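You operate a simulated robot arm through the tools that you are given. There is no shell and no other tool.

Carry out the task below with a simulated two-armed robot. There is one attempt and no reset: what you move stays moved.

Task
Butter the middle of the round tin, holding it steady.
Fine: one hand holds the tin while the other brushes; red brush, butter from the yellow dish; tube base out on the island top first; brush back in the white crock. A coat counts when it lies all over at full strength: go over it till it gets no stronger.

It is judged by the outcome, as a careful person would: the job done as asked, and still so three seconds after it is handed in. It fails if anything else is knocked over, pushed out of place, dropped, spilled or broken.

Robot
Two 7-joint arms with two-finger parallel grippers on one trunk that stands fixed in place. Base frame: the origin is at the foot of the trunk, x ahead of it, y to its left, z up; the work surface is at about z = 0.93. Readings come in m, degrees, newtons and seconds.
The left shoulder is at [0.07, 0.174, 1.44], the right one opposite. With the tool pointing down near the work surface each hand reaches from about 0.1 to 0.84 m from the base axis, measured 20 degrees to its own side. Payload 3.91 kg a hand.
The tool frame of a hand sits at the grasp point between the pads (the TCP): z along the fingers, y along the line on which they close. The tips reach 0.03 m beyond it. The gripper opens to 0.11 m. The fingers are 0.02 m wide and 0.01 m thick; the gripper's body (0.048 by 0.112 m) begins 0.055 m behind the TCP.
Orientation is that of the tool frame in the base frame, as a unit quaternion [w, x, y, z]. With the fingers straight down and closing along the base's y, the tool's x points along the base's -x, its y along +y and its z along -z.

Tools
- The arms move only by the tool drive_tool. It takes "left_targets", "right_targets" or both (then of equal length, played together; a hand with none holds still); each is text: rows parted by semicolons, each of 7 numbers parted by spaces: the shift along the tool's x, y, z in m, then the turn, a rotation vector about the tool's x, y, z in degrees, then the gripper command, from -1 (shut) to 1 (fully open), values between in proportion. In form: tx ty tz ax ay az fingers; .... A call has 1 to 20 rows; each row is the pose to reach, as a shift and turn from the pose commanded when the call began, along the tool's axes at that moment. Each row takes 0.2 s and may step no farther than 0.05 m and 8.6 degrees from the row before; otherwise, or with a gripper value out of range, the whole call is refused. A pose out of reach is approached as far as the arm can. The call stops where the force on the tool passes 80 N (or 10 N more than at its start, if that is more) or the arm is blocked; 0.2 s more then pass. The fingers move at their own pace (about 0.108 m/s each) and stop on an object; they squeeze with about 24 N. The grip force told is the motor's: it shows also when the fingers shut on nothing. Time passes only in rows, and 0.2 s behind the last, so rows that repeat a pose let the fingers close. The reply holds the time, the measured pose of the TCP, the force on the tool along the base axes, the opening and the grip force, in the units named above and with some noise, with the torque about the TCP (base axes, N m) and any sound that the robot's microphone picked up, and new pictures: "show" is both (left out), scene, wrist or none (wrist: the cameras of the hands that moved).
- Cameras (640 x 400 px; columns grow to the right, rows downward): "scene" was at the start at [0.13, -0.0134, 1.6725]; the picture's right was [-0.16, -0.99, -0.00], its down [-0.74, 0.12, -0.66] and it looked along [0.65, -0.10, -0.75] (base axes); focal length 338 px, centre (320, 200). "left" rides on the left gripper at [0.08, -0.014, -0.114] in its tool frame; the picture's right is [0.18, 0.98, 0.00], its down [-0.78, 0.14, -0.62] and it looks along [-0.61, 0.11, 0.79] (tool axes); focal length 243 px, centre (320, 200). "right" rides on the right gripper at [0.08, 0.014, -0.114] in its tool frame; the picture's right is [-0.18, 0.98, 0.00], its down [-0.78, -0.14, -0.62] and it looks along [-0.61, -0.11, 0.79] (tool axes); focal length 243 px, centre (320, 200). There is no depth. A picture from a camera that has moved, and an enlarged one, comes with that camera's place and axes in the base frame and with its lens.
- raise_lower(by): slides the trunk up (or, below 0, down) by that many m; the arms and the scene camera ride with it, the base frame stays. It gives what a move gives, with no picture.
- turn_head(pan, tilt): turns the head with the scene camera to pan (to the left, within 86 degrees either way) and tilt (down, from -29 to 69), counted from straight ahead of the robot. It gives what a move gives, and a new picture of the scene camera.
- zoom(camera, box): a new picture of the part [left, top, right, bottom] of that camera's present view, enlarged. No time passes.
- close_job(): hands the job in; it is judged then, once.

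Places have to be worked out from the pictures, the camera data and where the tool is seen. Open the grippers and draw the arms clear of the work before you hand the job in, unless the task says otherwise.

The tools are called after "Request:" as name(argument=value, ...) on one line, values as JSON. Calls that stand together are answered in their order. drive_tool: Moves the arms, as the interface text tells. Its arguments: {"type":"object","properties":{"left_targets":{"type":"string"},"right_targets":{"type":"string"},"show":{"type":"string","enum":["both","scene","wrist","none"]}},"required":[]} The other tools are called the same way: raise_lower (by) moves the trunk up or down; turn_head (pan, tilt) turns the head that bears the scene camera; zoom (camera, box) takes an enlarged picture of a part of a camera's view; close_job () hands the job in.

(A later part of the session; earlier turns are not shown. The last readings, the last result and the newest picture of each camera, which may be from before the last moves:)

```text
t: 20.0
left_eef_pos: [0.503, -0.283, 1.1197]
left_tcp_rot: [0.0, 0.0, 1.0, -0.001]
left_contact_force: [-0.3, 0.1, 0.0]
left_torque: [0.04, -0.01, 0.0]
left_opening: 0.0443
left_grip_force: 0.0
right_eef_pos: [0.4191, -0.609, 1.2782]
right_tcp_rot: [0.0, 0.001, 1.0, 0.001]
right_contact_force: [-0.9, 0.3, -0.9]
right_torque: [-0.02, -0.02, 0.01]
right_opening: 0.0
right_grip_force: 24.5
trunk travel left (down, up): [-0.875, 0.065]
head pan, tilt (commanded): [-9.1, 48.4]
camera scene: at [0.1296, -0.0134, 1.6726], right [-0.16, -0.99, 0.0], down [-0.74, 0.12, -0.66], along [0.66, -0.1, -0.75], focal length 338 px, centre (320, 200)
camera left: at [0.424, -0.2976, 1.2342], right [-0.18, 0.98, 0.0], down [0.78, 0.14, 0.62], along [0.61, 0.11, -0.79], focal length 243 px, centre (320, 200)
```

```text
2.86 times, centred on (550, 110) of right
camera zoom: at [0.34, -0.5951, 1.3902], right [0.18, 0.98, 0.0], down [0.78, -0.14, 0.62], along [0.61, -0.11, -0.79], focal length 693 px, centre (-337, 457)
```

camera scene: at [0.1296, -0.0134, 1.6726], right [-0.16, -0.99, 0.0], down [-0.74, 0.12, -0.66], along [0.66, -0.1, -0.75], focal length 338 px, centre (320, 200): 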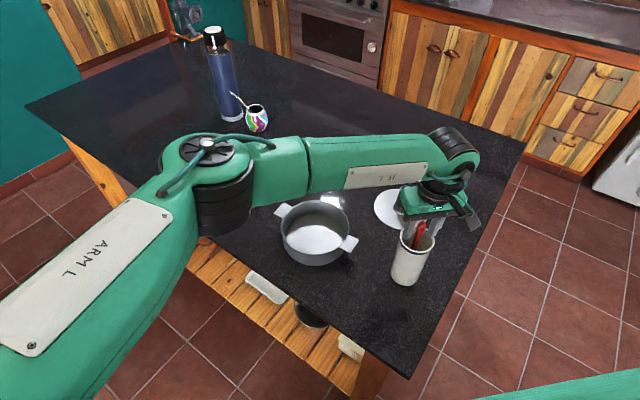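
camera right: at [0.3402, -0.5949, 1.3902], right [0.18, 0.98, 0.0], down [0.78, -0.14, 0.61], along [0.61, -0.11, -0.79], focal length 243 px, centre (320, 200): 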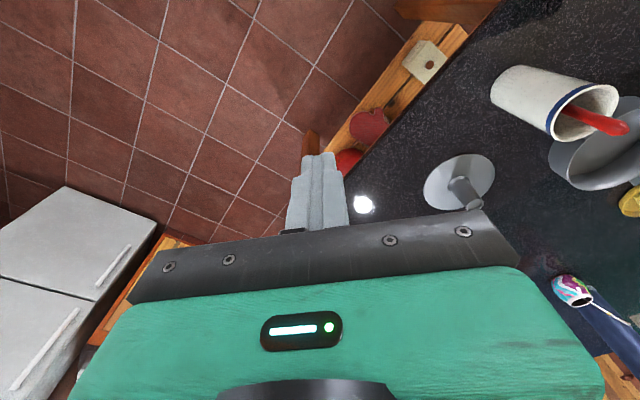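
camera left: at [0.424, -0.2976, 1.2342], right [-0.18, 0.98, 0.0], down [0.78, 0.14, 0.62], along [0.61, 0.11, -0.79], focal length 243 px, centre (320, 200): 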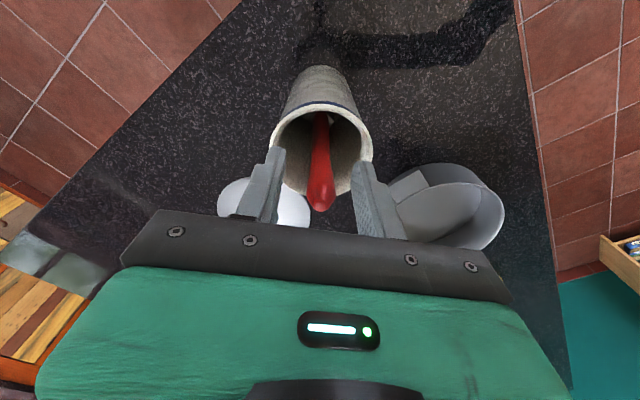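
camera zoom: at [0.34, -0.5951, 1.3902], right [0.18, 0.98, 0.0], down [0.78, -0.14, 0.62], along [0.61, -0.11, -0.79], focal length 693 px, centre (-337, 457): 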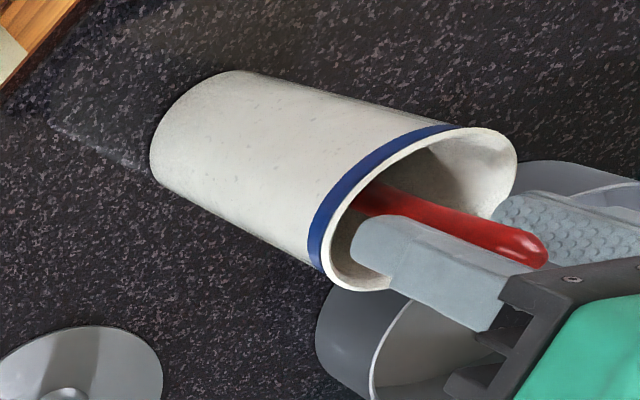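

The handle lies centred between the fingers, and the brush tip is at about z 1.136. I'll narrow the fingers to about 30 mm so they fit inside the rim, go 15 mm deeper, then close on the handle.

Request:
drive_tool(left_targets="0 0 0 0 0 0 -0.45; 0 0 0 0 0 0 -0.45; 0 0 0.006 0 0 0 -0.45; 0 0 0.012 0 0 0 -0.45; 0 0 0.015 0 0 0 -0.45; 0 0 0.015 0 0 0 -0.7; 0 0 0.015 0 0 0 -1; 0 0 0.015 0 0 0 -1; 0 0 0.015 0 0 0 -1", show="both")

Request:
zoom(camera="left", box=[240, 80, 400, 220])

Request:
zoom(camera="right", box=[460, 40, 640, 180])

```text
t: 22.0
left_eef_pos: [0.504, -0.2819, 1.1059]
left_tcp_rot: [0.001, 0.0, 1.0, 0.0]
left_contact_force: [-0.2, -0.3, -0.3]
left_torque: [0.01, -0.02, -0.01]
left_opening: 0.0142
left_grip_force: 23.7
right_eef_pos: [0.4193, -0.6092, 1.278]
right_tcp_rot: [0.0, 0.001, 1.0, 0.001]
right_contact_force: [0.1, 0.0, -0.4]
right_torque: [0.02, -0.01, -0.01]
right_opening: 0.0
right_grip_force: 24.4
trunk travel left (down, up): [-0.875, 0.065]
head pan, tilt (commanded): [-9.1, 48.4]
camera scene: at [0.1299, -0.0135, 1.6725], right [-0.16, -0.99, 0.0], down [-0.74, 0.12, -0.66], along [0.66, -0.1, -0.75], focal length 338 px, centre (320, 200)
camera left: at [0.4238, -0.2977, 1.2191], right [-0.18, 0.98, 0.0], down [0.78, 0.14, 0.62], along [0.61, 0.11, -0.79], focal length 243 px, centre (320, 200)
```

scene: 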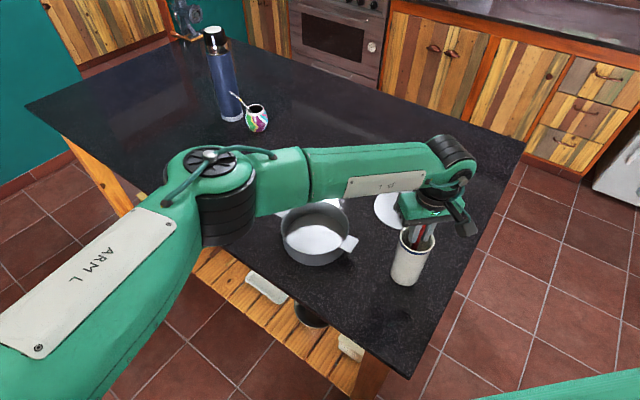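
left: 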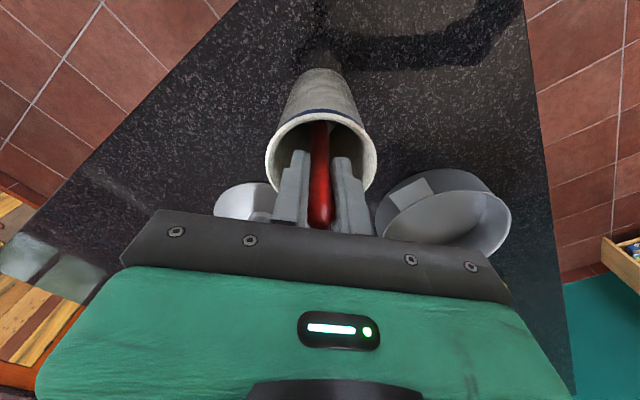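

```text
2.86 times, centred on (320, 150) of left
camera zoom: at [0.4238, -0.2977, 1.2191], right [-0.18, 0.98, 0.0], down [0.78, 0.14, 0.62], along [0.61, 0.11, -0.79], focal length 693 px, centre (320, 343)
```

zoom: 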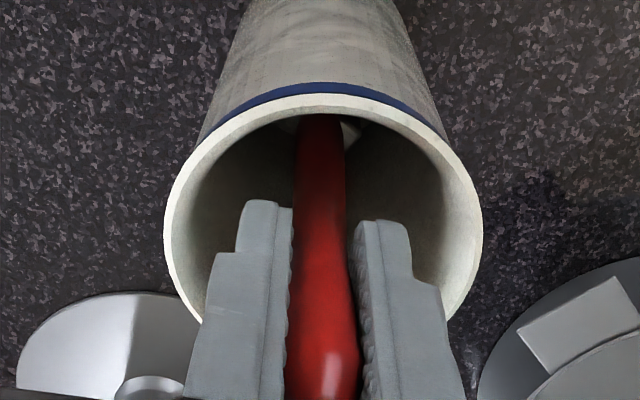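

```text
2.86 times, centred on (550, 110) of right
camera zoom: at [0.3402, -0.5952, 1.39], right [0.18, 0.98, 0.0], down [0.78, -0.14, 0.61], along [0.61, -0.11, -0.79], focal length 693 px, centre (-337, 457)
```

zoom: 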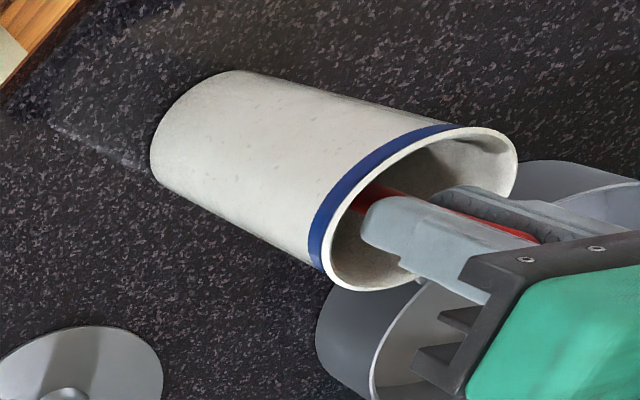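

The fingers closed on the handle with a 14 mm opening and a firm grip. I'll lift the brush straight out, a little slowly, to above the crock rim.

Request:
drive_tool(left_targets="0 0 -0.01 0 0 0 -1; 0 0 -0.025 0 0 0 -1; 0 0 -0.045 0 0 0 -1; 0 0 -0.07 0 0 0 -1; 0 0 -0.10 0 0 0 -1; 0 0 -0.13 0 0 0 -1; 0 0 -0.16 0 0 0 -1; 0 0 -0.19 0 0 0 -1; 0 0 -0.215 0 0 0 -1; 0 0 -0.215 0 0 0 -1", show="both")

Request:
zoom(camera="left", box=[220, 20, 420, 220])

Request:
zoom(camera="scene", box=[370, 130, 530, 290])

Request:
zoom(camera="right", box=[460, 40, 640, 180])

```text
t: 24.2
left_eef_pos: [0.5032, -0.2832, 1.3201]
left_tcp_rot: [0.0, -0.001, 1.0, 0.0]
left_contact_force: [0.9, 0.2, -0.7]
left_torque: [0.0, 0.03, -0.02]
left_opening: 0.0143
left_grip_force: 23.8
right_eef_pos: [0.4194, -0.6096, 1.2785]
right_tcp_rot: [0.0, 0.001, 1.0, 0.001]
right_contact_force: [0.6, -0.3, 0.1]
right_torque: [0.01, 0.04, 0.0]
right_opening: 0.0
right_grip_force: 24.3
trunk travel left (down, up): [-0.875, 0.065]
head pan, tilt (commanded): [-9.1, 48.4]
camera scene: at [0.1302, -0.0136, 1.6725], right [-0.16, -0.99, 0.0], down [-0.74, 0.12, -0.66], along [0.65, -0.1, -0.75], focal length 338 px, centre (320, 200)
camera left: at [0.4241, -0.2988, 1.4341], right [-0.18, 0.98, 0.0], down [0.78, 0.14, 0.61], along [0.6, 0.11, -0.79], focal length 243 px, centre (320, 200)
```

scene: 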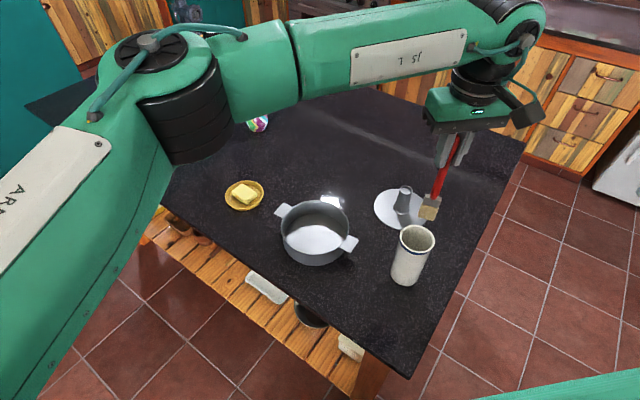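
left: 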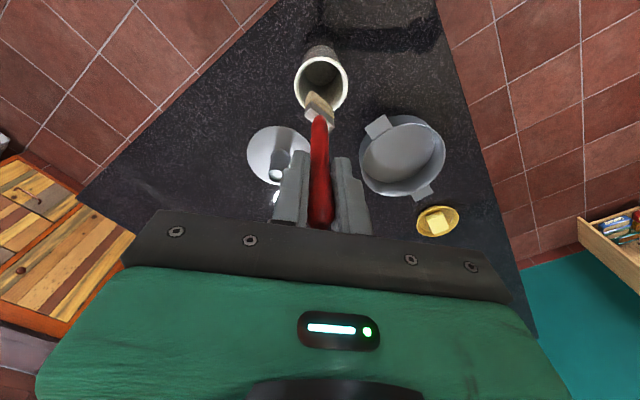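

```text
2.00 times, centred on (320, 120) of left
camera zoom: at [0.4241, -0.2988, 1.4341], right [-0.18, 0.98, 0.0], down [0.78, 0.14, 0.61], along [0.6, 0.11, -0.79], focal length 485 px, centre (320, 360)
```

zoom: 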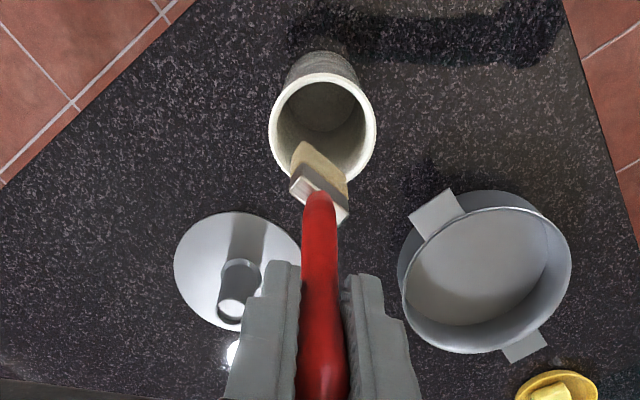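

```text
2.50 times, centred on (450, 210) of scene
camera zoom: at [0.1302, -0.0136, 1.6725], right [-0.16, -0.99, 0.0], down [-0.74, 0.12, -0.66], along [0.65, -0.1, -0.75], focal length 844 px, centre (-5, 175)
```

zoom: 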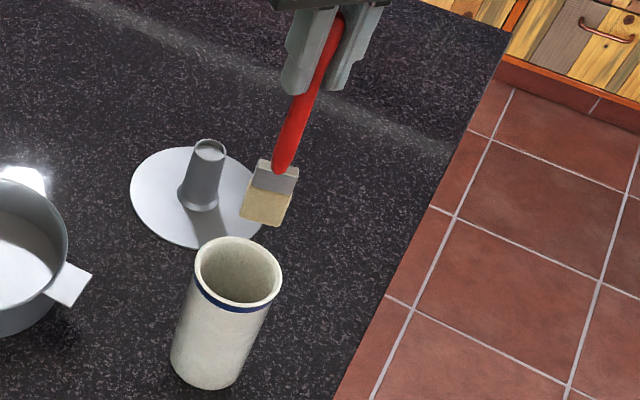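

```text
2.86 times, centred on (550, 110) of right
camera zoom: at [0.3404, -0.5952, 1.3899], right [0.18, 0.98, 0.0], down [0.78, -0.14, 0.61], along [0.6, -0.11, -0.79], focal length 693 px, centre (-337, 457)
```

zoom: 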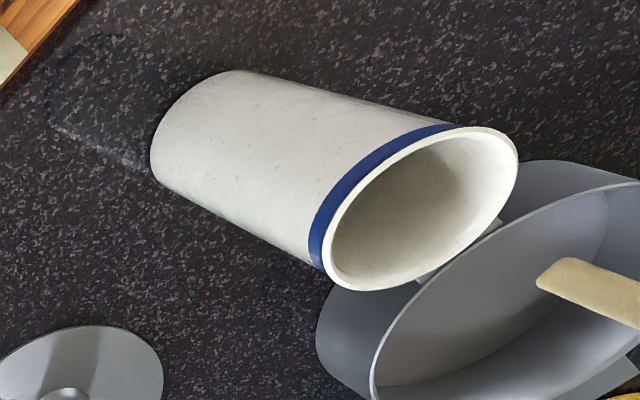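

The brush is out: a flat bristle head about 34 mm wide, ending roughly 0.175 m below the TCP. Next I'll carry it high over to above the yellow dish at about (0.81, 0.094).

Request:
drive_tool(left_targets="-0.015 0.02 0 0 0 0 -1; -0.04 0.05 0 0 0 0 -1; -0.065 0.08 0 0 0 0 -1; -0.09 0.11 0 0 0 0 -1; -0.115 0.14 0 0 0 0 -1; -0.14 0.17 0 0 0 0 -1; -0.165 0.20 0.005 0 0 0 -1; -0.19 0.23 0.015 0 0 0 -1; -0.215 0.26 0.025 0 0 0 -1; -0.24 0.29 0.035 0 0 0 -1; -0.265 0.32 0.045 0 0 0 -1; -0.285 0.35 0.055 0 0 0 -1; -0.30 0.37 0.065 0 0 0 -1; -0.305 0.377 0.07 0 0 0 -1; -0.305 0.377 0.07 0 0 0 -1", show="both")

Request:
zoom(camera="left", box=[220, 20, 420, 220])

Request:
zoom(camera="scene", box=[190, 90, 310, 230])

```text
t: 27.4
left_eef_pos: [0.8082, 0.0947, 1.2504]
left_tcp_rot: [-0.001, 0.0, 1.0, -0.001]
left_contact_force: [-0.1, 0.2, -0.1]
left_torque: [0.01, 0.01, 0.04]
left_opening: 0.0141
left_grip_force: 24.1
right_eef_pos: [0.4185, -0.6092, 1.2775]
right_tcp_rot: [0.0, 0.001, 1.0, 0.001]
right_contact_force: [-0.9, 0.1, 0.5]
right_torque: [0.01, 0.01, -0.05]
right_opening: 0.0
right_grip_force: 24.0
trunk travel left (down, up): [-0.875, 0.065]
head pan, tilt (commanded): [-9.1, 48.4]
camera scene: at [0.1298, -0.0131, 1.6726], right [-0.16, -0.99, 0.0], down [-0.74, 0.12, -0.66], along [0.66, -0.1, -0.75], focal length 338 px, centre (320, 200)
camera left: at [0.7287, 0.0788, 1.3643], right [-0.18, 0.98, 0.0], down [0.78, 0.14, 0.62], along [0.61, 0.11, -0.79], focal length 243 px, centre (320, 200)
```

scene: 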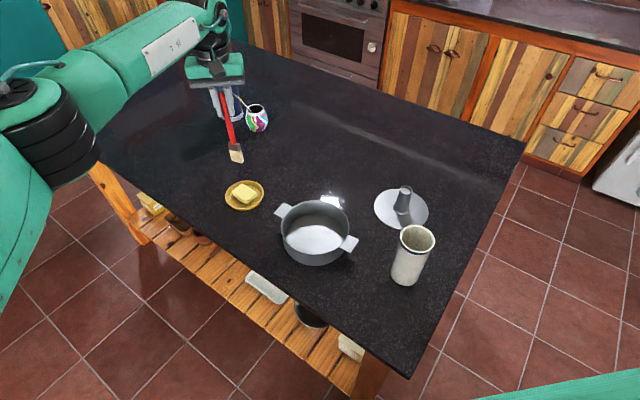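
left: 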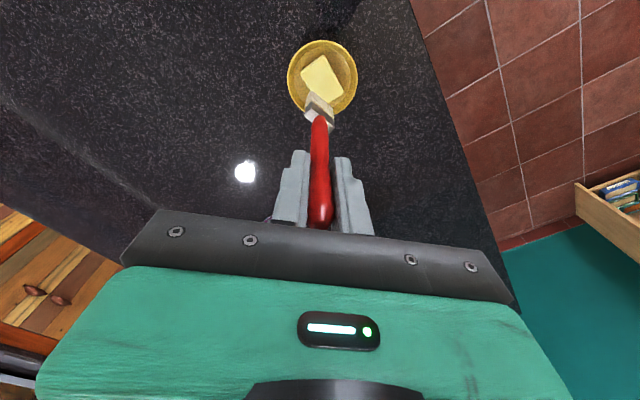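

```text
2.00 times, centred on (320, 120) of left
camera zoom: at [0.7287, 0.0788, 1.3643], right [-0.18, 0.98, 0.0], down [0.78, 0.14, 0.62], along [0.61, 0.11, -0.79], focal length 485 px, centre (320, 360)
```

zoom: 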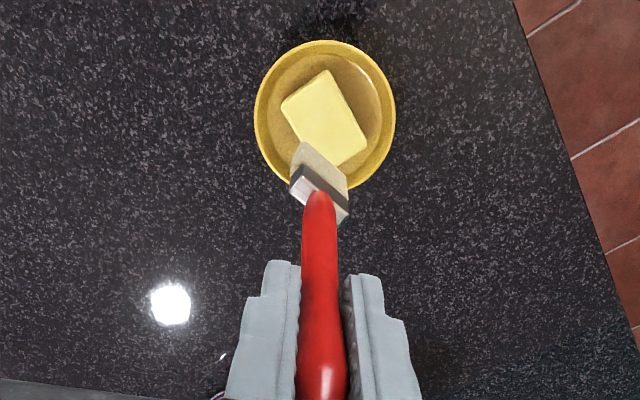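

```text
2.86 times, centred on (250, 160) of scene
camera zoom: at [0.1298, -0.0131, 1.6726], right [-0.16, -0.99, 0.0], down [-0.74, 0.12, -0.66], along [0.66, -0.1, -0.75], focal length 964 px, centre (520, 314)
```

zoom: 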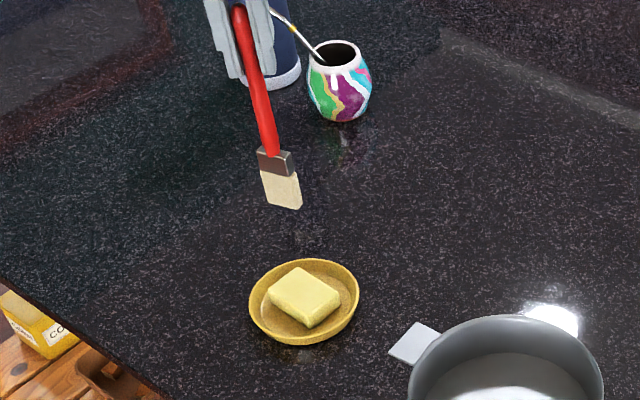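

The brush hangs right over the butter, whose top centre is at about (0.809, 0.097, 0.957). I'll lower it to just above the butter and look again.

Request:
drive_tool(left_targets="-0.001 0.002 0.03 0 0 0 -1; -0.001 0.002 0.06 0 0 0 -1; -0.001 0.002 0.085 0 0 0 -1; -0.001 0.002 0.10 0 0 0 -1; -0.001 0.002 0.10 0 0 0 -1", show="both")

Request:
zoom(camera="left", box=[240, 20, 400, 180])

Request:
zoom(camera="scene", box=[200, 130, 300, 220])

```text
t: 28.6
left_eef_pos: [0.8092, 0.0975, 1.1486]
left_tcp_rot: [0.0, 0.0, 1.0, 0.0]
left_contact_force: [0.1, 1.0, -0.8]
left_torque: [-0.01, 0.0, 0.01]
left_opening: 0.0141
left_grip_force: 24.2
right_eef_pos: [0.4185, -0.6087, 1.2778]
right_tcp_rot: [0.0, 0.001, 1.0, 0.001]
right_contact_force: [0.1, 0.6, 0.7]
right_torque: [-0.01, 0.0, -0.01]
right_opening: 0.0001
right_grip_force: 23.6
trunk travel left (down, up): [-0.875, 0.065]
head pan, tilt (commanded): [-9.1, 48.4]
camera scene: at [0.1299, -0.0132, 1.6726], right [-0.16, -0.99, 0.0], down [-0.74, 0.12, -0.66], along [0.66, -0.1, -0.75], focal length 338 px, centre (320, 200)
camera left: at [0.7289, 0.0818, 1.2637], right [-0.18, 0.98, 0.0], down [0.78, 0.14, 0.62], along [0.61, 0.11, -0.79], focal length 243 px, centre (320, 200)
```

scene: 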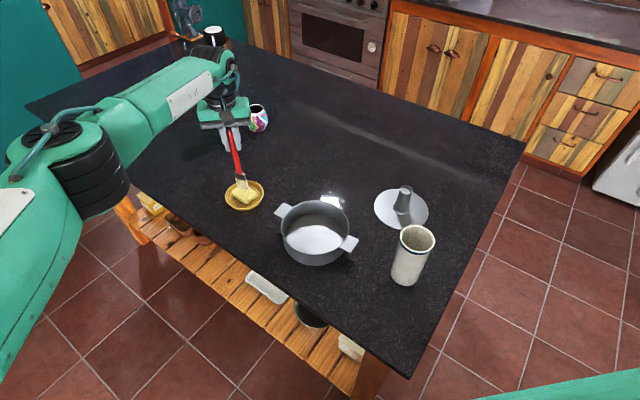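
left: 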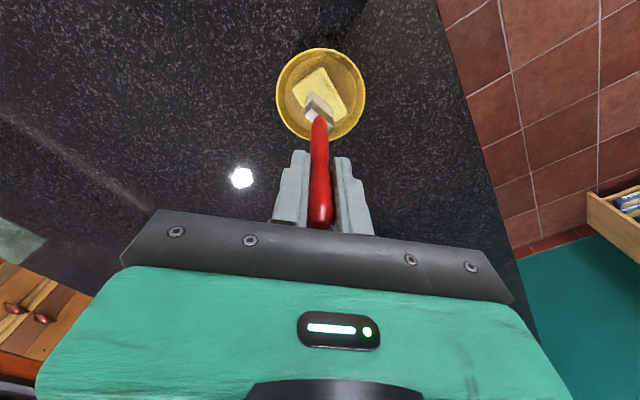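

```text
2.50 times, centred on (320, 100) of left
camera zoom: at [0.7289, 0.0818, 1.2637], right [-0.18, 0.98, 0.0], down [0.78, 0.14, 0.62], along [0.61, 0.11, -0.79], focal length 606 px, centre (320, 450)
```

zoom: 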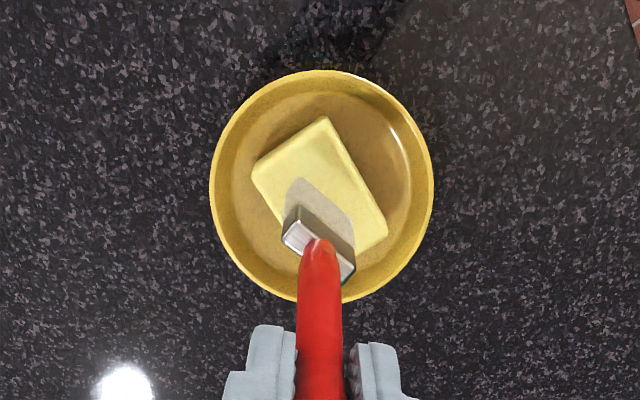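

```text
4.44 times, centred on (250, 175) of scene
camera zoom: at [0.1299, -0.0132, 1.6726], right [-0.16, -0.99, 0.0], down [-0.74, 0.12, -0.66], along [0.66, -0.1, -0.75], focal length 1500 px, centre (631, 311)
```

zoom: 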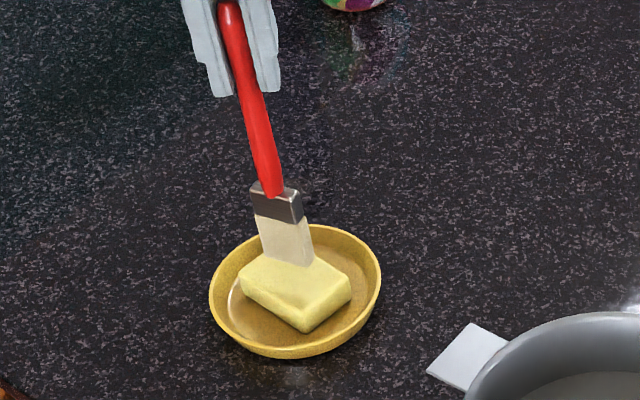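

The bristles are about 15 mm above the butter. I'll lower in small steps and watch the force.

Request:
drive_tool(left_targets="0 0 0.005 0 0 0 -1; 0 0 0.010 0 0 0 -1; 0 0 0.013 0 0 0 -1; 0 0 0.015 0 0 0 -1; 0 0 0.015 0 0 0 -1", show="wrist")

Request:
zoom(camera="scene", box=[200, 130, 300, 220])

Request:
zoom(camera="left", box=[240, 20, 400, 180])

```text
t: 29.8
left_eef_pos: [0.8094, 0.096, 1.1353]
left_tcp_rot: [0.0, 0.0, 1.0, 0.0]
left_contact_force: [1.0, 0.4, 0.3]
left_torque: [0.0, 0.03, 0.01]
left_opening: 0.0142
left_grip_force: 23.8
right_eef_pos: [0.4194, -0.6097, 1.278]
right_tcp_rot: [0.0, 0.001, 1.0, 0.001]
right_contact_force: [-1.0, -0.6, -0.6]
right_torque: [-0.01, 0.02, 0.03]
right_opening: 0.0
right_grip_force: 23.9
trunk travel left (down, up): [-0.875, 0.065]
head pan, tilt (commanded): [-9.1, 48.4]
camera left: at [0.7294, 0.0813, 1.249], right [-0.18, 0.98, 0.0], down [0.78, 0.14, 0.62], along [0.61, 0.11, -0.79], focal length 243 px, centre (320, 200)
```

left: 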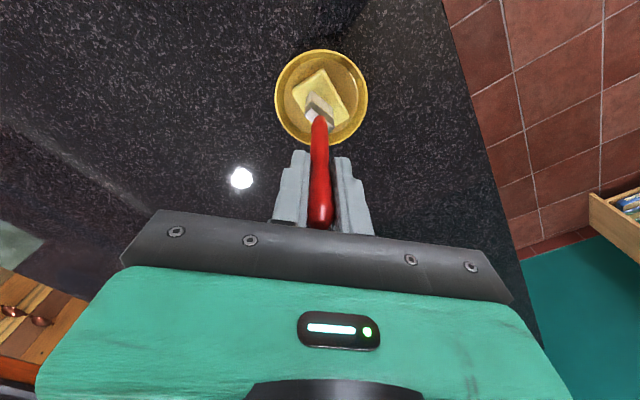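

```text
4.44 times, centred on (250, 175) of scene
camera zoom: at [0.13, -0.0133, 1.6725], right [-0.16, -0.99, 0.0], down [-0.74, 0.12, -0.66], along [0.65, -0.1, -0.75], focal length 1500 px, centre (631, 311)
```

zoom: 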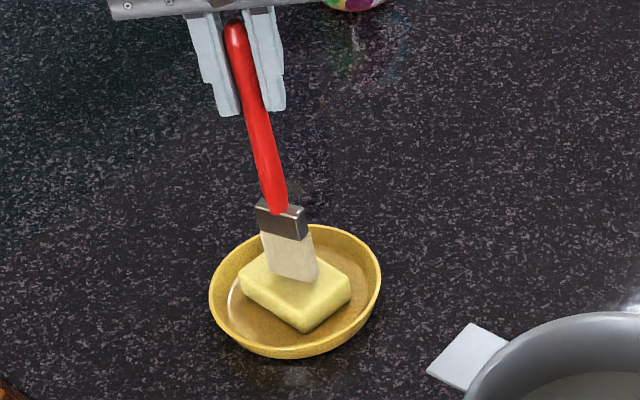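

```text
2.50 times, centred on (320, 100) of left
camera zoom: at [0.7294, 0.0813, 1.249], right [-0.18, 0.98, 0.0], down [0.78, 0.14, 0.62], along [0.61, 0.11, -0.79], focal length 606 px, centre (320, 450)
```

zoom: 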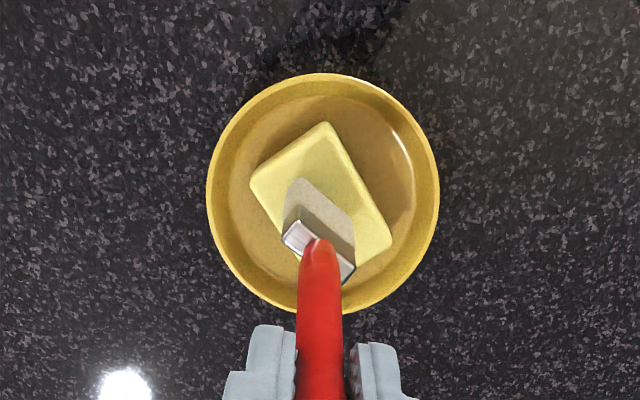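

No contact yet, but the bristles look nearly on the butter. I'll go down in 1–2 mm steps.

Request:
drive_tool(left_targets="0 0 0.002 0 0 0 -1; 0 0 0.004 0 0 0 -1; 0 0 0.004 0 0 0 -1", show="none")

Request:
zoom(camera="scene", box=[220, 150, 280, 220])

```text
t: 30.6
left_eef_pos: [0.8086, 0.0963, 1.131]
left_tcp_rot: [0.0, 0.0, 1.0, -0.001]
left_contact_force: [0.0, 0.7, -0.1]
left_torque: [0.02, 0.04, -0.01]
left_opening: 0.0142
left_grip_force: 24.0
right_eef_pos: [0.4186, -0.6097, 1.278]
right_tcp_rot: [0.0, 0.001, 1.0, 0.0]
right_contact_force: [0.1, -0.1, 0.5]
right_torque: [-0.02, -0.02, 0.01]
right_opening: 0.0001
right_grip_force: 23.8
trunk travel left (down, up): [-0.875, 0.065]
head pan, tilt (commanded): [-9.1, 48.4]
```

```text
5.71 times, centred on (250, 185) of scene
camera zoom: at [0.1299, -0.0133, 1.6725], right [-0.16, -0.99, 0.0], down [-0.74, 0.12, -0.66], along [0.65, -0.1, -0.75], focal length 1929 px, centre (720, 286)
```

zoom: 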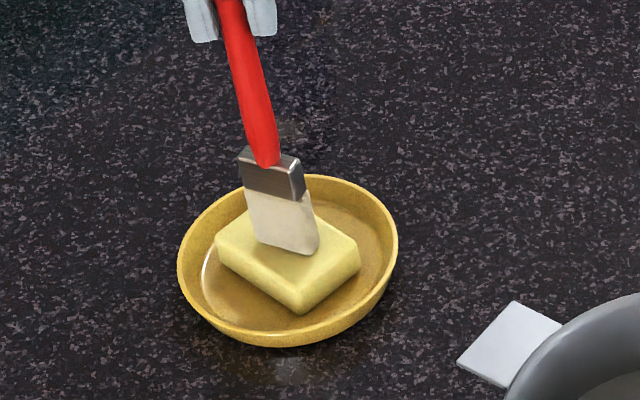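

The bristle edge seems to meet the butter's middle, though the force is still nil. I'll press on a few more millimetres, watching for contact.

Request:
drive_tool(left_targets="0 0 0.0015 0 0 0 -1; 0 0 0.003 0 0 0 -1; 0 0 0.003 0 0 0 -1", show="none")

Request:
zoom(camera="scene", box=[220, 150, 280, 220])

Request:
zoom(camera="left", box=[260, 30, 380, 160])

```text
t: 31.4
left_eef_pos: [0.8083, 0.0969, 1.1292]
left_tcp_rot: [0.001, -0.001, 1.0, 0.0]
left_contact_force: [2.5, 1.0, 9.1]
left_torque: [0.07, -0.41, -0.01]
left_opening: 0.0139
left_grip_force: 24.1
right_eef_pos: [0.4182, -0.6105, 1.2785]
right_tcp_rot: [-0.001, 0.001, 1.0, 0.001]
right_contact_force: [-0.4, 0.5, 0.5]
right_torque: [0.03, -0.04, 0.0]
right_opening: 0.0004
right_grip_force: 23.9
trunk travel left (down, up): [-0.875, 0.065]
head pan, tilt (commanded): [-9.1, 48.4]
```

```text
5.71 times, centred on (250, 185) of scene
camera zoom: at [0.1286, -0.0135, 1.6728], right [-0.16, -0.99, 0.0], down [-0.74, 0.12, -0.66], along [0.66, -0.1, -0.75], focal length 1929 px, centre (720, 286)
```

zoom: 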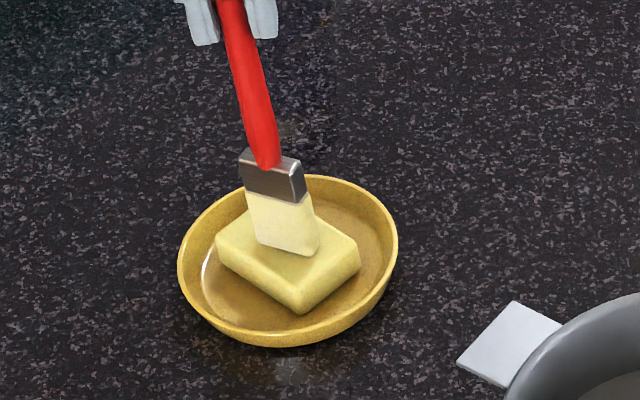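

```text
3.08 times, centred on (320, 95) of left
camera zoom: at [0.7286, 0.0812, 1.2435], right [-0.18, 0.98, 0.0], down [0.77, 0.14, 0.62], along [0.61, 0.11, -0.79], focal length 746 px, centre (320, 523)
```

zoom: 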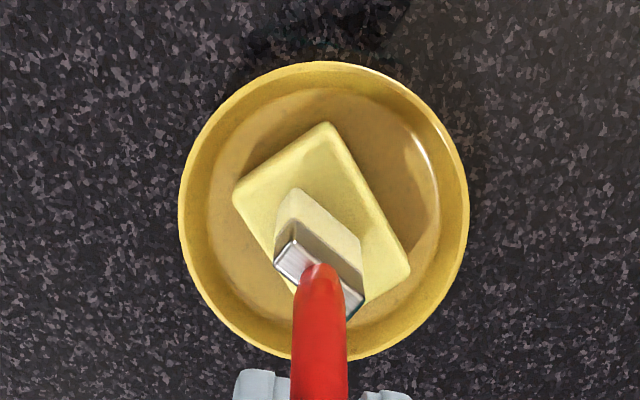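

The force rose to about 9 N and the bristles turned butter-yellow, so the brush is taking butter. I'll stay in contact for a moment longer to load it fully.

Request:
drive_tool(left_targets="0 0 0 0 0 0 -1; 0 0 0 0 0 0 -1; 0 0 0 0 0 0 -1; 0 0 0 0 0 0 -1", show="none")

Request:
zoom(camera="scene", box=[220, 150, 280, 220])

```text
t: 32.4
left_eef_pos: [0.8074, 0.0969, 1.1301]
left_tcp_rot: [0.001, -0.001, 1.0, -0.001]
left_contact_force: [2.7, 0.5, 14.2]
left_torque: [0.09, -0.48, 0.02]
left_opening: 0.014
left_grip_force: 24.2
right_eef_pos: [0.4174, -0.6096, 1.2785]
right_tcp_rot: [0.001, 0.001, 1.0, 0.001]
right_contact_force: [1.0, -0.2, 0.5]
right_torque: [-0.01, -0.01, -0.01]
right_opening: 0.0
right_grip_force: 23.8
trunk travel left (down, up): [-0.875, 0.065]
head pan, tilt (commanded): [-9.1, 48.4]
```

```text
5.71 times, centred on (250, 185) of scene
camera zoom: at [0.1278, -0.0135, 1.6728], right [-0.16, -0.99, 0.0], down [-0.74, 0.12, -0.66], along [0.66, -0.1, -0.75], focal length 1929 px, centre (720, 286)
```

zoom: 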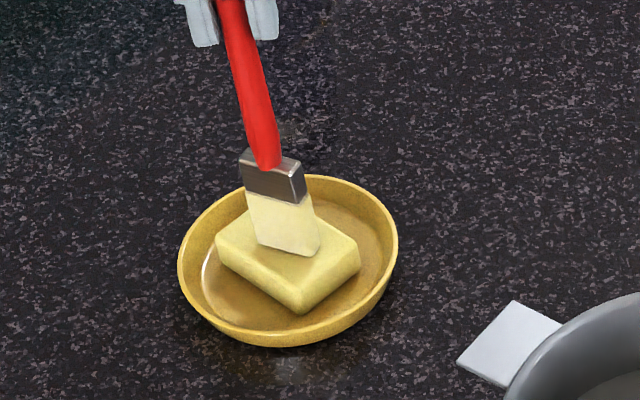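

The brush is well loaded. I'll lift it straight up off the butter and check its pose in the grip.

Request:
drive_tool(left_targets="0 0 -0.003 0 0 0 -1; 0 0 -0.01 0 0 0 -1; 0 0 -0.03 0 0 0 -1; 0 0 -0.06 0 0 0 -1; 0 0 -0.09 0 0 0 -1; 0 0 -0.12 0 0 0 -1; 0 0 -0.12 0 0 0 -1", show="both")

Request:
zoom(camera="left", box=[240, 20, 400, 180])

Request:
zoom(camera="scene", box=[190, 90, 310, 230])

```text
t: 34.0
left_eef_pos: [0.8102, 0.097, 1.2465]
left_tcp_rot: [0.0, 0.0, 1.0, -0.001]
left_contact_force: [-0.2, 0.0, -0.7]
left_torque: [-0.02, 0.01, 0.01]
left_opening: 0.014
left_grip_force: 24.0
right_eef_pos: [0.4185, -0.6093, 1.2785]
right_tcp_rot: [0.0, 0.001, 1.0, 0.001]
right_contact_force: [0.2, 0.7, 0.0]
right_torque: [0.01, -0.04, -0.02]
right_opening: 0.0002
right_grip_force: 24.1
trunk travel left (down, up): [-0.875, 0.065]
head pan, tilt (commanded): [-9.1, 48.4]
camera scene: at [0.1305, -0.0133, 1.6725], right [-0.16, -0.99, 0.0], down [-0.74, 0.12, -0.66], along [0.65, -0.1, -0.75], focal length 338 px, centre (320, 200)
camera left: at [0.7302, 0.0814, 1.3607], right [-0.18, 0.98, 0.0], down [0.78, 0.14, 0.61], along [0.6, 0.11, -0.79], focal length 243 px, centre (320, 200)
```

scene: 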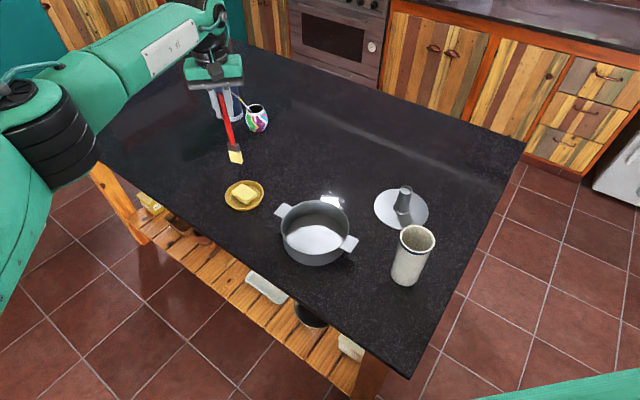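
left: 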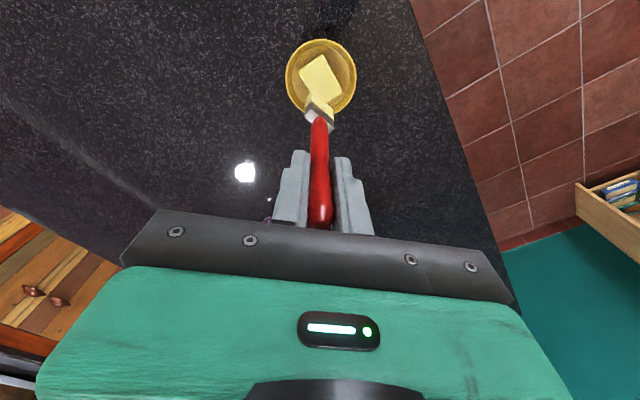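

```text
2.50 times, centred on (320, 100) of left
camera zoom: at [0.7302, 0.0814, 1.3607], right [-0.18, 0.98, 0.0], down [0.78, 0.14, 0.61], along [0.6, 0.11, -0.79], focal length 606 px, centre (320, 450)
```

zoom: 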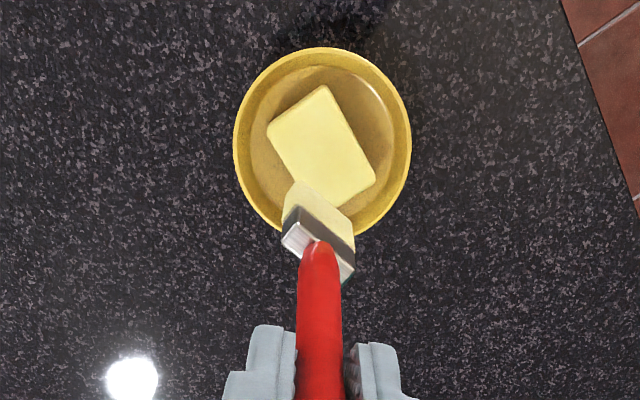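

```text
2.86 times, centred on (250, 160) of scene
camera zoom: at [0.1305, -0.0133, 1.6725], right [-0.16, -0.99, 0.0], down [-0.74, 0.12, -0.66], along [0.65, -0.1, -0.75], focal length 964 px, centre (520, 314)
```

zoom: 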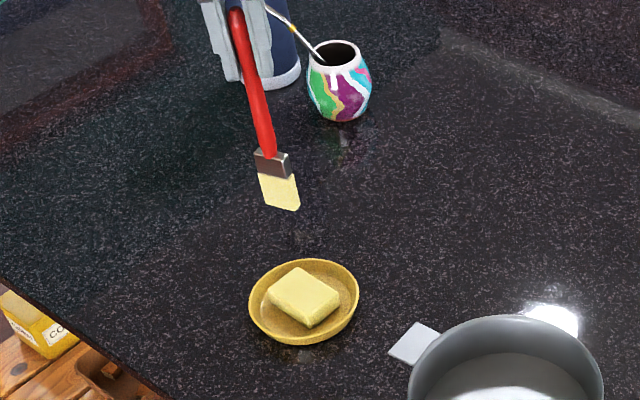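

The brush is loaded and the dish hasn't moved. I'll bring the open right hand, turned about 50°, over the tin's right tab at about (0.577, -0.159).

Request:
drive_tool(right_targets="-0.013 0.035 0 0 0 -7 -0.5; -0.026 0.073 0 0 0 -14 0; -0.039 0.111 0.01 0 0 -21 0.36; -0.052 0.149 0.02 0 0 -28 0.36; -0.065 0.187 0.03 0 0 -35 0.36; -0.078 0.225 0.04 0 0 -42 0.36; -0.091 0.263 0.05 0 0 -48 0.36; -0.105 0.301 0.06 0 0 -50.5 0.36; -0.118 0.339 0.06 0 0 -50.5 0.36; -0.131 0.377 0.06 0 0 -50.5 0.36; -0.145 0.415 0.06 0 0 -50.5 0.36; -0.158 0.45 0.06 0 0 -50.5 0.36; -0.158 0.45 0.09 0 0 -50.5 0.36; -0.158 0.45 0.118 0 0 -50.5 0.36; -0.158 0.45 0.118 0 0 -50.5 0.36", show="both")

Request:
zoom(camera="right", box=[200, 20, 440, 220])

Request:
zoom(camera="scene", box=[270, 140, 430, 290])

```text
t: 37.2
left_eef_pos: [0.8085, 0.0986, 1.2466]
left_tcp_rot: [0.0, -0.001, 1.0, 0.0]
left_contact_force: [0.2, -0.4, -1.1]
left_torque: [-0.04, -0.02, 0.04]
left_opening: 0.0137
left_grip_force: 23.8
right_eef_pos: [0.5774, -0.1568, 1.1612]
right_tcp_rot: [-0.001, -0.426, 0.905, 0.0]
right_contact_force: [-0.3, 0.8, 0.7]
right_torque: [0.01, 0.0, -0.03]
right_opening: 0.0749
right_grip_force: 0.1
right hand out of reach, approached as far as the arm can: row 3, 4, 5, 6, 7, 8, 9
trunk travel left (down, up): [-0.875, 0.065]
head pan, tilt (commanded): [-9.1, 48.4]
camera scene: at [0.1297, -0.012, 1.6726], right [-0.16, -0.99, 0.0], down [-0.74, 0.12, -0.66], along [0.66, -0.11, -0.75], focal length 338 px, centre (320, 200)
camera right: at [0.5165, -0.2094, 1.273], right [-0.65, 0.76, 0.0], down [0.6, 0.51, 0.62], along [0.47, 0.4, -0.79], focal length 243 px, centre (320, 200)
```

scene: 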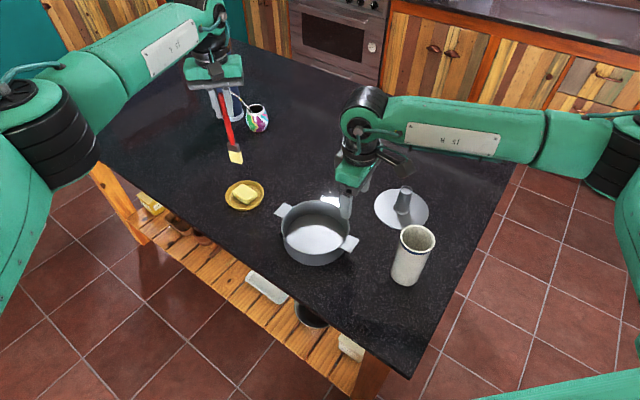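
right: 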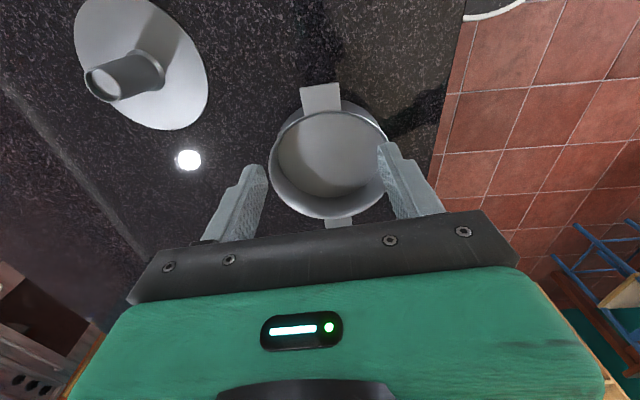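

```text
2.00 times, centred on (320, 120) of right
camera zoom: at [0.5165, -0.2094, 1.273], right [-0.65, 0.76, 0.0], down [0.6, 0.51, 0.62], along [0.47, 0.4, -0.79], focal length 485 px, centre (320, 360)
```

zoom: 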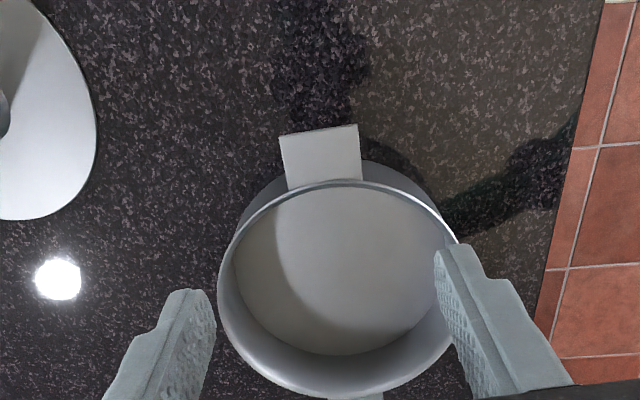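

```text
2.67 times, centred on (350, 215) of scene
camera zoom: at [0.1297, -0.012, 1.6726], right [-0.16, -0.99, 0.0], down [-0.74, 0.12, -0.66], along [0.66, -0.11, -0.75], focal length 900 px, centre (240, 160)
```

zoom: 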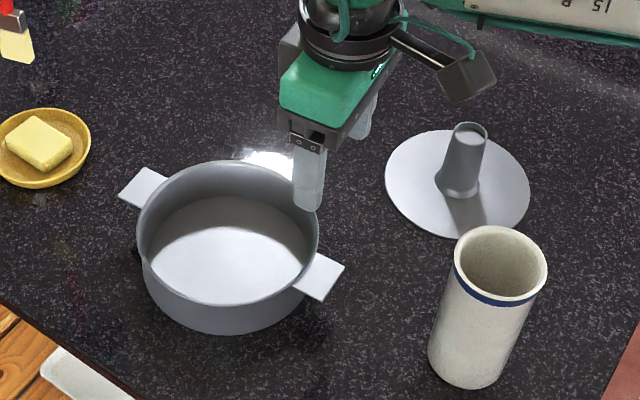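

The tab centre works out at (0.577, -0.157), straight under the hand, and the tab is turned about 4° relative to the gripper. I'll align, lean the hand 8° so its camera clears the crock, and lower the fingers around the tab.

Request:
drive_tool(right_targets="0.002 0 0.02 0 4 2 0.36; 0.003 0 0.05 0 8 4 0.36; 0.003 0 0.085 0 8 4 0.36; 0.003 0 0.115 0 8 4 0.36; 0.003 0 0.14 0 8 4 0.36; 0.003 0 0.14 0 8 4 0.36", show="both")

Request:
zoom(camera="right", box=[200, 20, 440, 220])

Request:
zoom(camera="scene", box=[290, 180, 450, 300])

```text
t: 38.6
left_eef_pos: [0.8084, 0.0961, 1.2467]
left_tcp_rot: [0.0, 0.0, 1.0, 0.0]
left_contact_force: [-0.1, 0.3, -0.5]
left_torque: [0.03, -0.05, -0.02]
left_opening: 0.0136
left_grip_force: 24.0
right_eef_pos: [0.5746, -0.1608, 1.0205]
right_tcp_rot: [-0.063, -0.394, 0.917, -0.029]
right_contact_force: [-0.2, -0.9, 0.1]
right_torque: [-0.02, -0.01, 0.0]
right_opening: 0.0748
right_grip_force: 0.1
trunk travel left (down, up): [-0.875, 0.065]
head pan, tilt (commanded): [-9.1, 48.4]
camera scene: at [0.1297, -0.0136, 1.6726], right [-0.16, -0.99, 0.0], down [-0.74, 0.12, -0.66], along [0.66, -0.1, -0.75], focal length 338 px, centre (320, 200)
camera right: at [0.5213, -0.1967, 1.143], right [-0.59, 0.81, -0.03], down [0.69, 0.52, 0.5], along [0.42, 0.28, -0.86], focal length 243 px, centre (320, 200)
```

scene: 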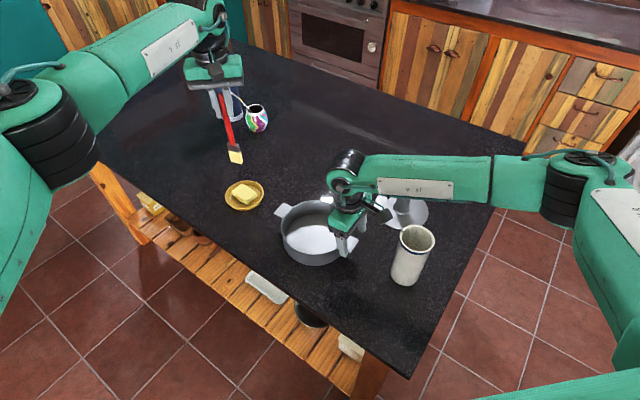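
right: 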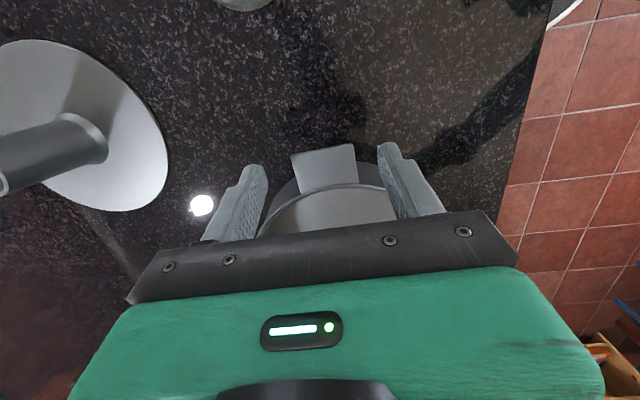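

```text
2.00 times, centred on (320, 120) of right
camera zoom: at [0.5213, -0.1967, 1.143], right [-0.59, 0.81, -0.03], down [0.69, 0.52, 0.5], along [0.42, 0.28, -0.86], focal length 485 px, centre (320, 360)
```

zoom: 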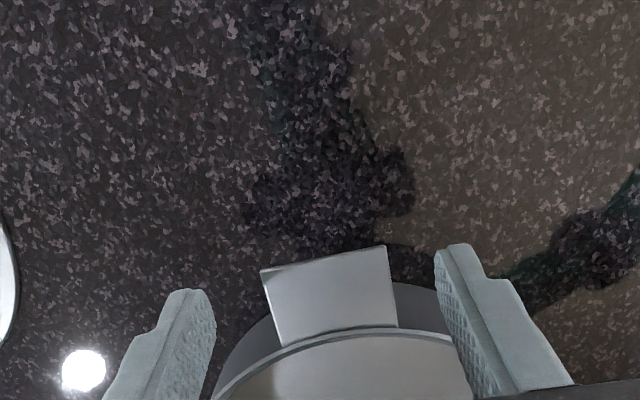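

```text
3.33 times, centred on (370, 240) of scene
camera zoom: at [0.1297, -0.0136, 1.6726], right [-0.16, -0.99, 0.0], down [-0.74, 0.12, -0.66], along [0.66, -0.1, -0.75], focal length 1125 px, centre (153, 67)
```

zoom: 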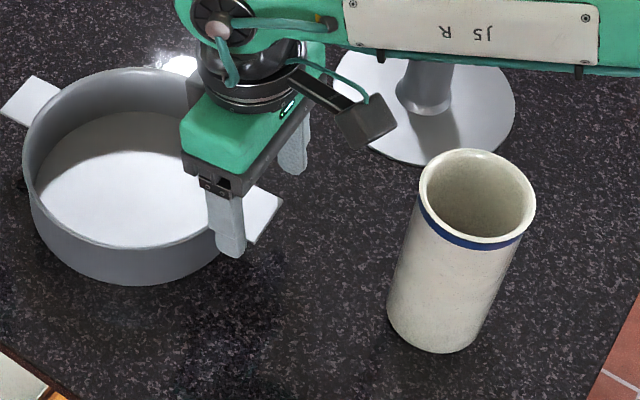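

The fingers straddle the tab lengthwise and are aligned to within 2°. I'll go down the last 30 mm with a slight inward shift, then close gently on the tab's sides.

Request:
drive_tool(right_targets="-0.003 0.001 0.010 0 0 0 0.36; -0.0055 0.001 0.020 0 0 0 0.36; -0.0075 0.001 0.0295 0 0 0 0.36; -0.0075 0.001 0.0295 0 0 0 0.36; -0.0075 0.001 0.0295 0 0 0 0.1", show="both")

Request:
zoom(camera="right", box=[200, 60, 440, 230])

Request:
zoom(camera="scene", box=[290, 180, 450, 300])

```text
t: 39.8
left_eef_pos: [0.8097, 0.0965, 1.2468]
left_tcp_rot: [0.001, 0.0, 1.0, 0.001]
left_contact_force: [0.2, 0.0, 0.2]
left_torque: [-0.01, 0.01, -0.01]
left_opening: 0.0141
left_grip_force: 23.5
right_eef_pos: [0.5761, -0.1574, 0.9907]
right_tcp_rot: [-0.064, -0.393, 0.917, -0.029]
right_contact_force: [-1.1, -1.0, 0.5]
right_torque: [-0.01, 0.0, -0.01]
right_opening: 0.0607
right_grip_force: 0.0
trunk travel left (down, up): [-0.875, 0.065]
head pan, tilt (commanded): [-9.1, 48.4]
camera scene: at [0.13, -0.0133, 1.6725], right [-0.16, -0.99, 0.0], down [-0.74, 0.12, -0.66], along [0.65, -0.1, -0.75], focal length 338 px, centre (320, 200)
camera right: at [0.5232, -0.1934, 1.1127], right [-0.59, 0.81, -0.03], down [0.69, 0.52, 0.5], along [0.42, 0.28, -0.86], focal length 243 px, centre (320, 200)
```

scene: 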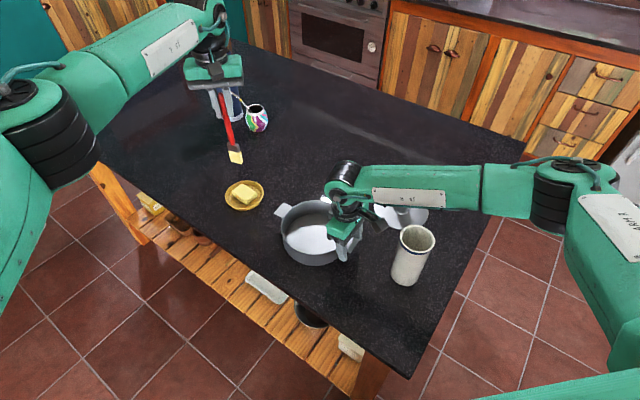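
right: 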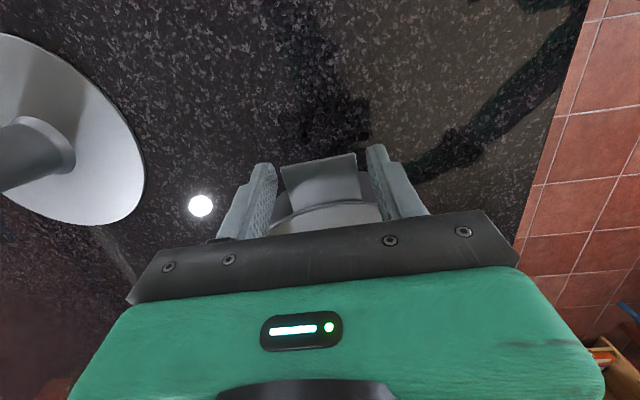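

```text
2.35 times, centred on (320, 145) of right
camera zoom: at [0.5232, -0.1934, 1.1127], right [-0.59, 0.81, -0.03], down [0.69, 0.52, 0.5], along [0.42, 0.28, -0.86], focal length 571 px, centre (320, 329)
```

zoom: 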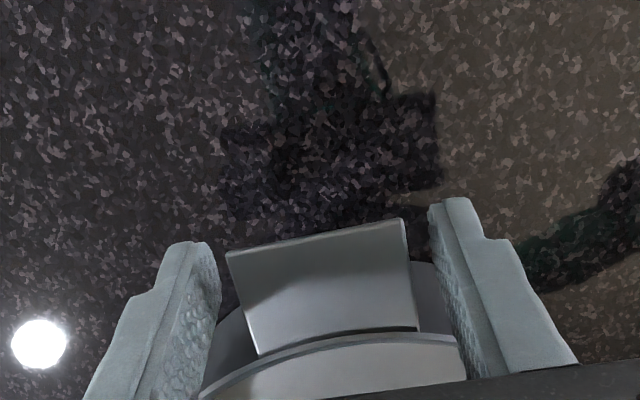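

```text
3.33 times, centred on (370, 240) of scene
camera zoom: at [0.13, -0.0133, 1.6725], right [-0.16, -0.99, 0.0], down [-0.74, 0.12, -0.66], along [0.65, -0.1, -0.75], focal length 1125 px, centre (153, 67)
```

zoom: 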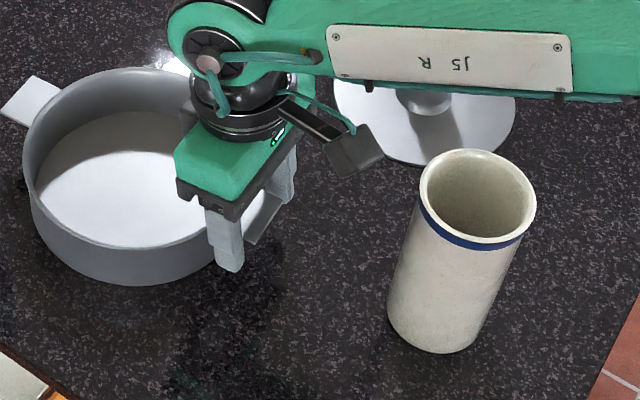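

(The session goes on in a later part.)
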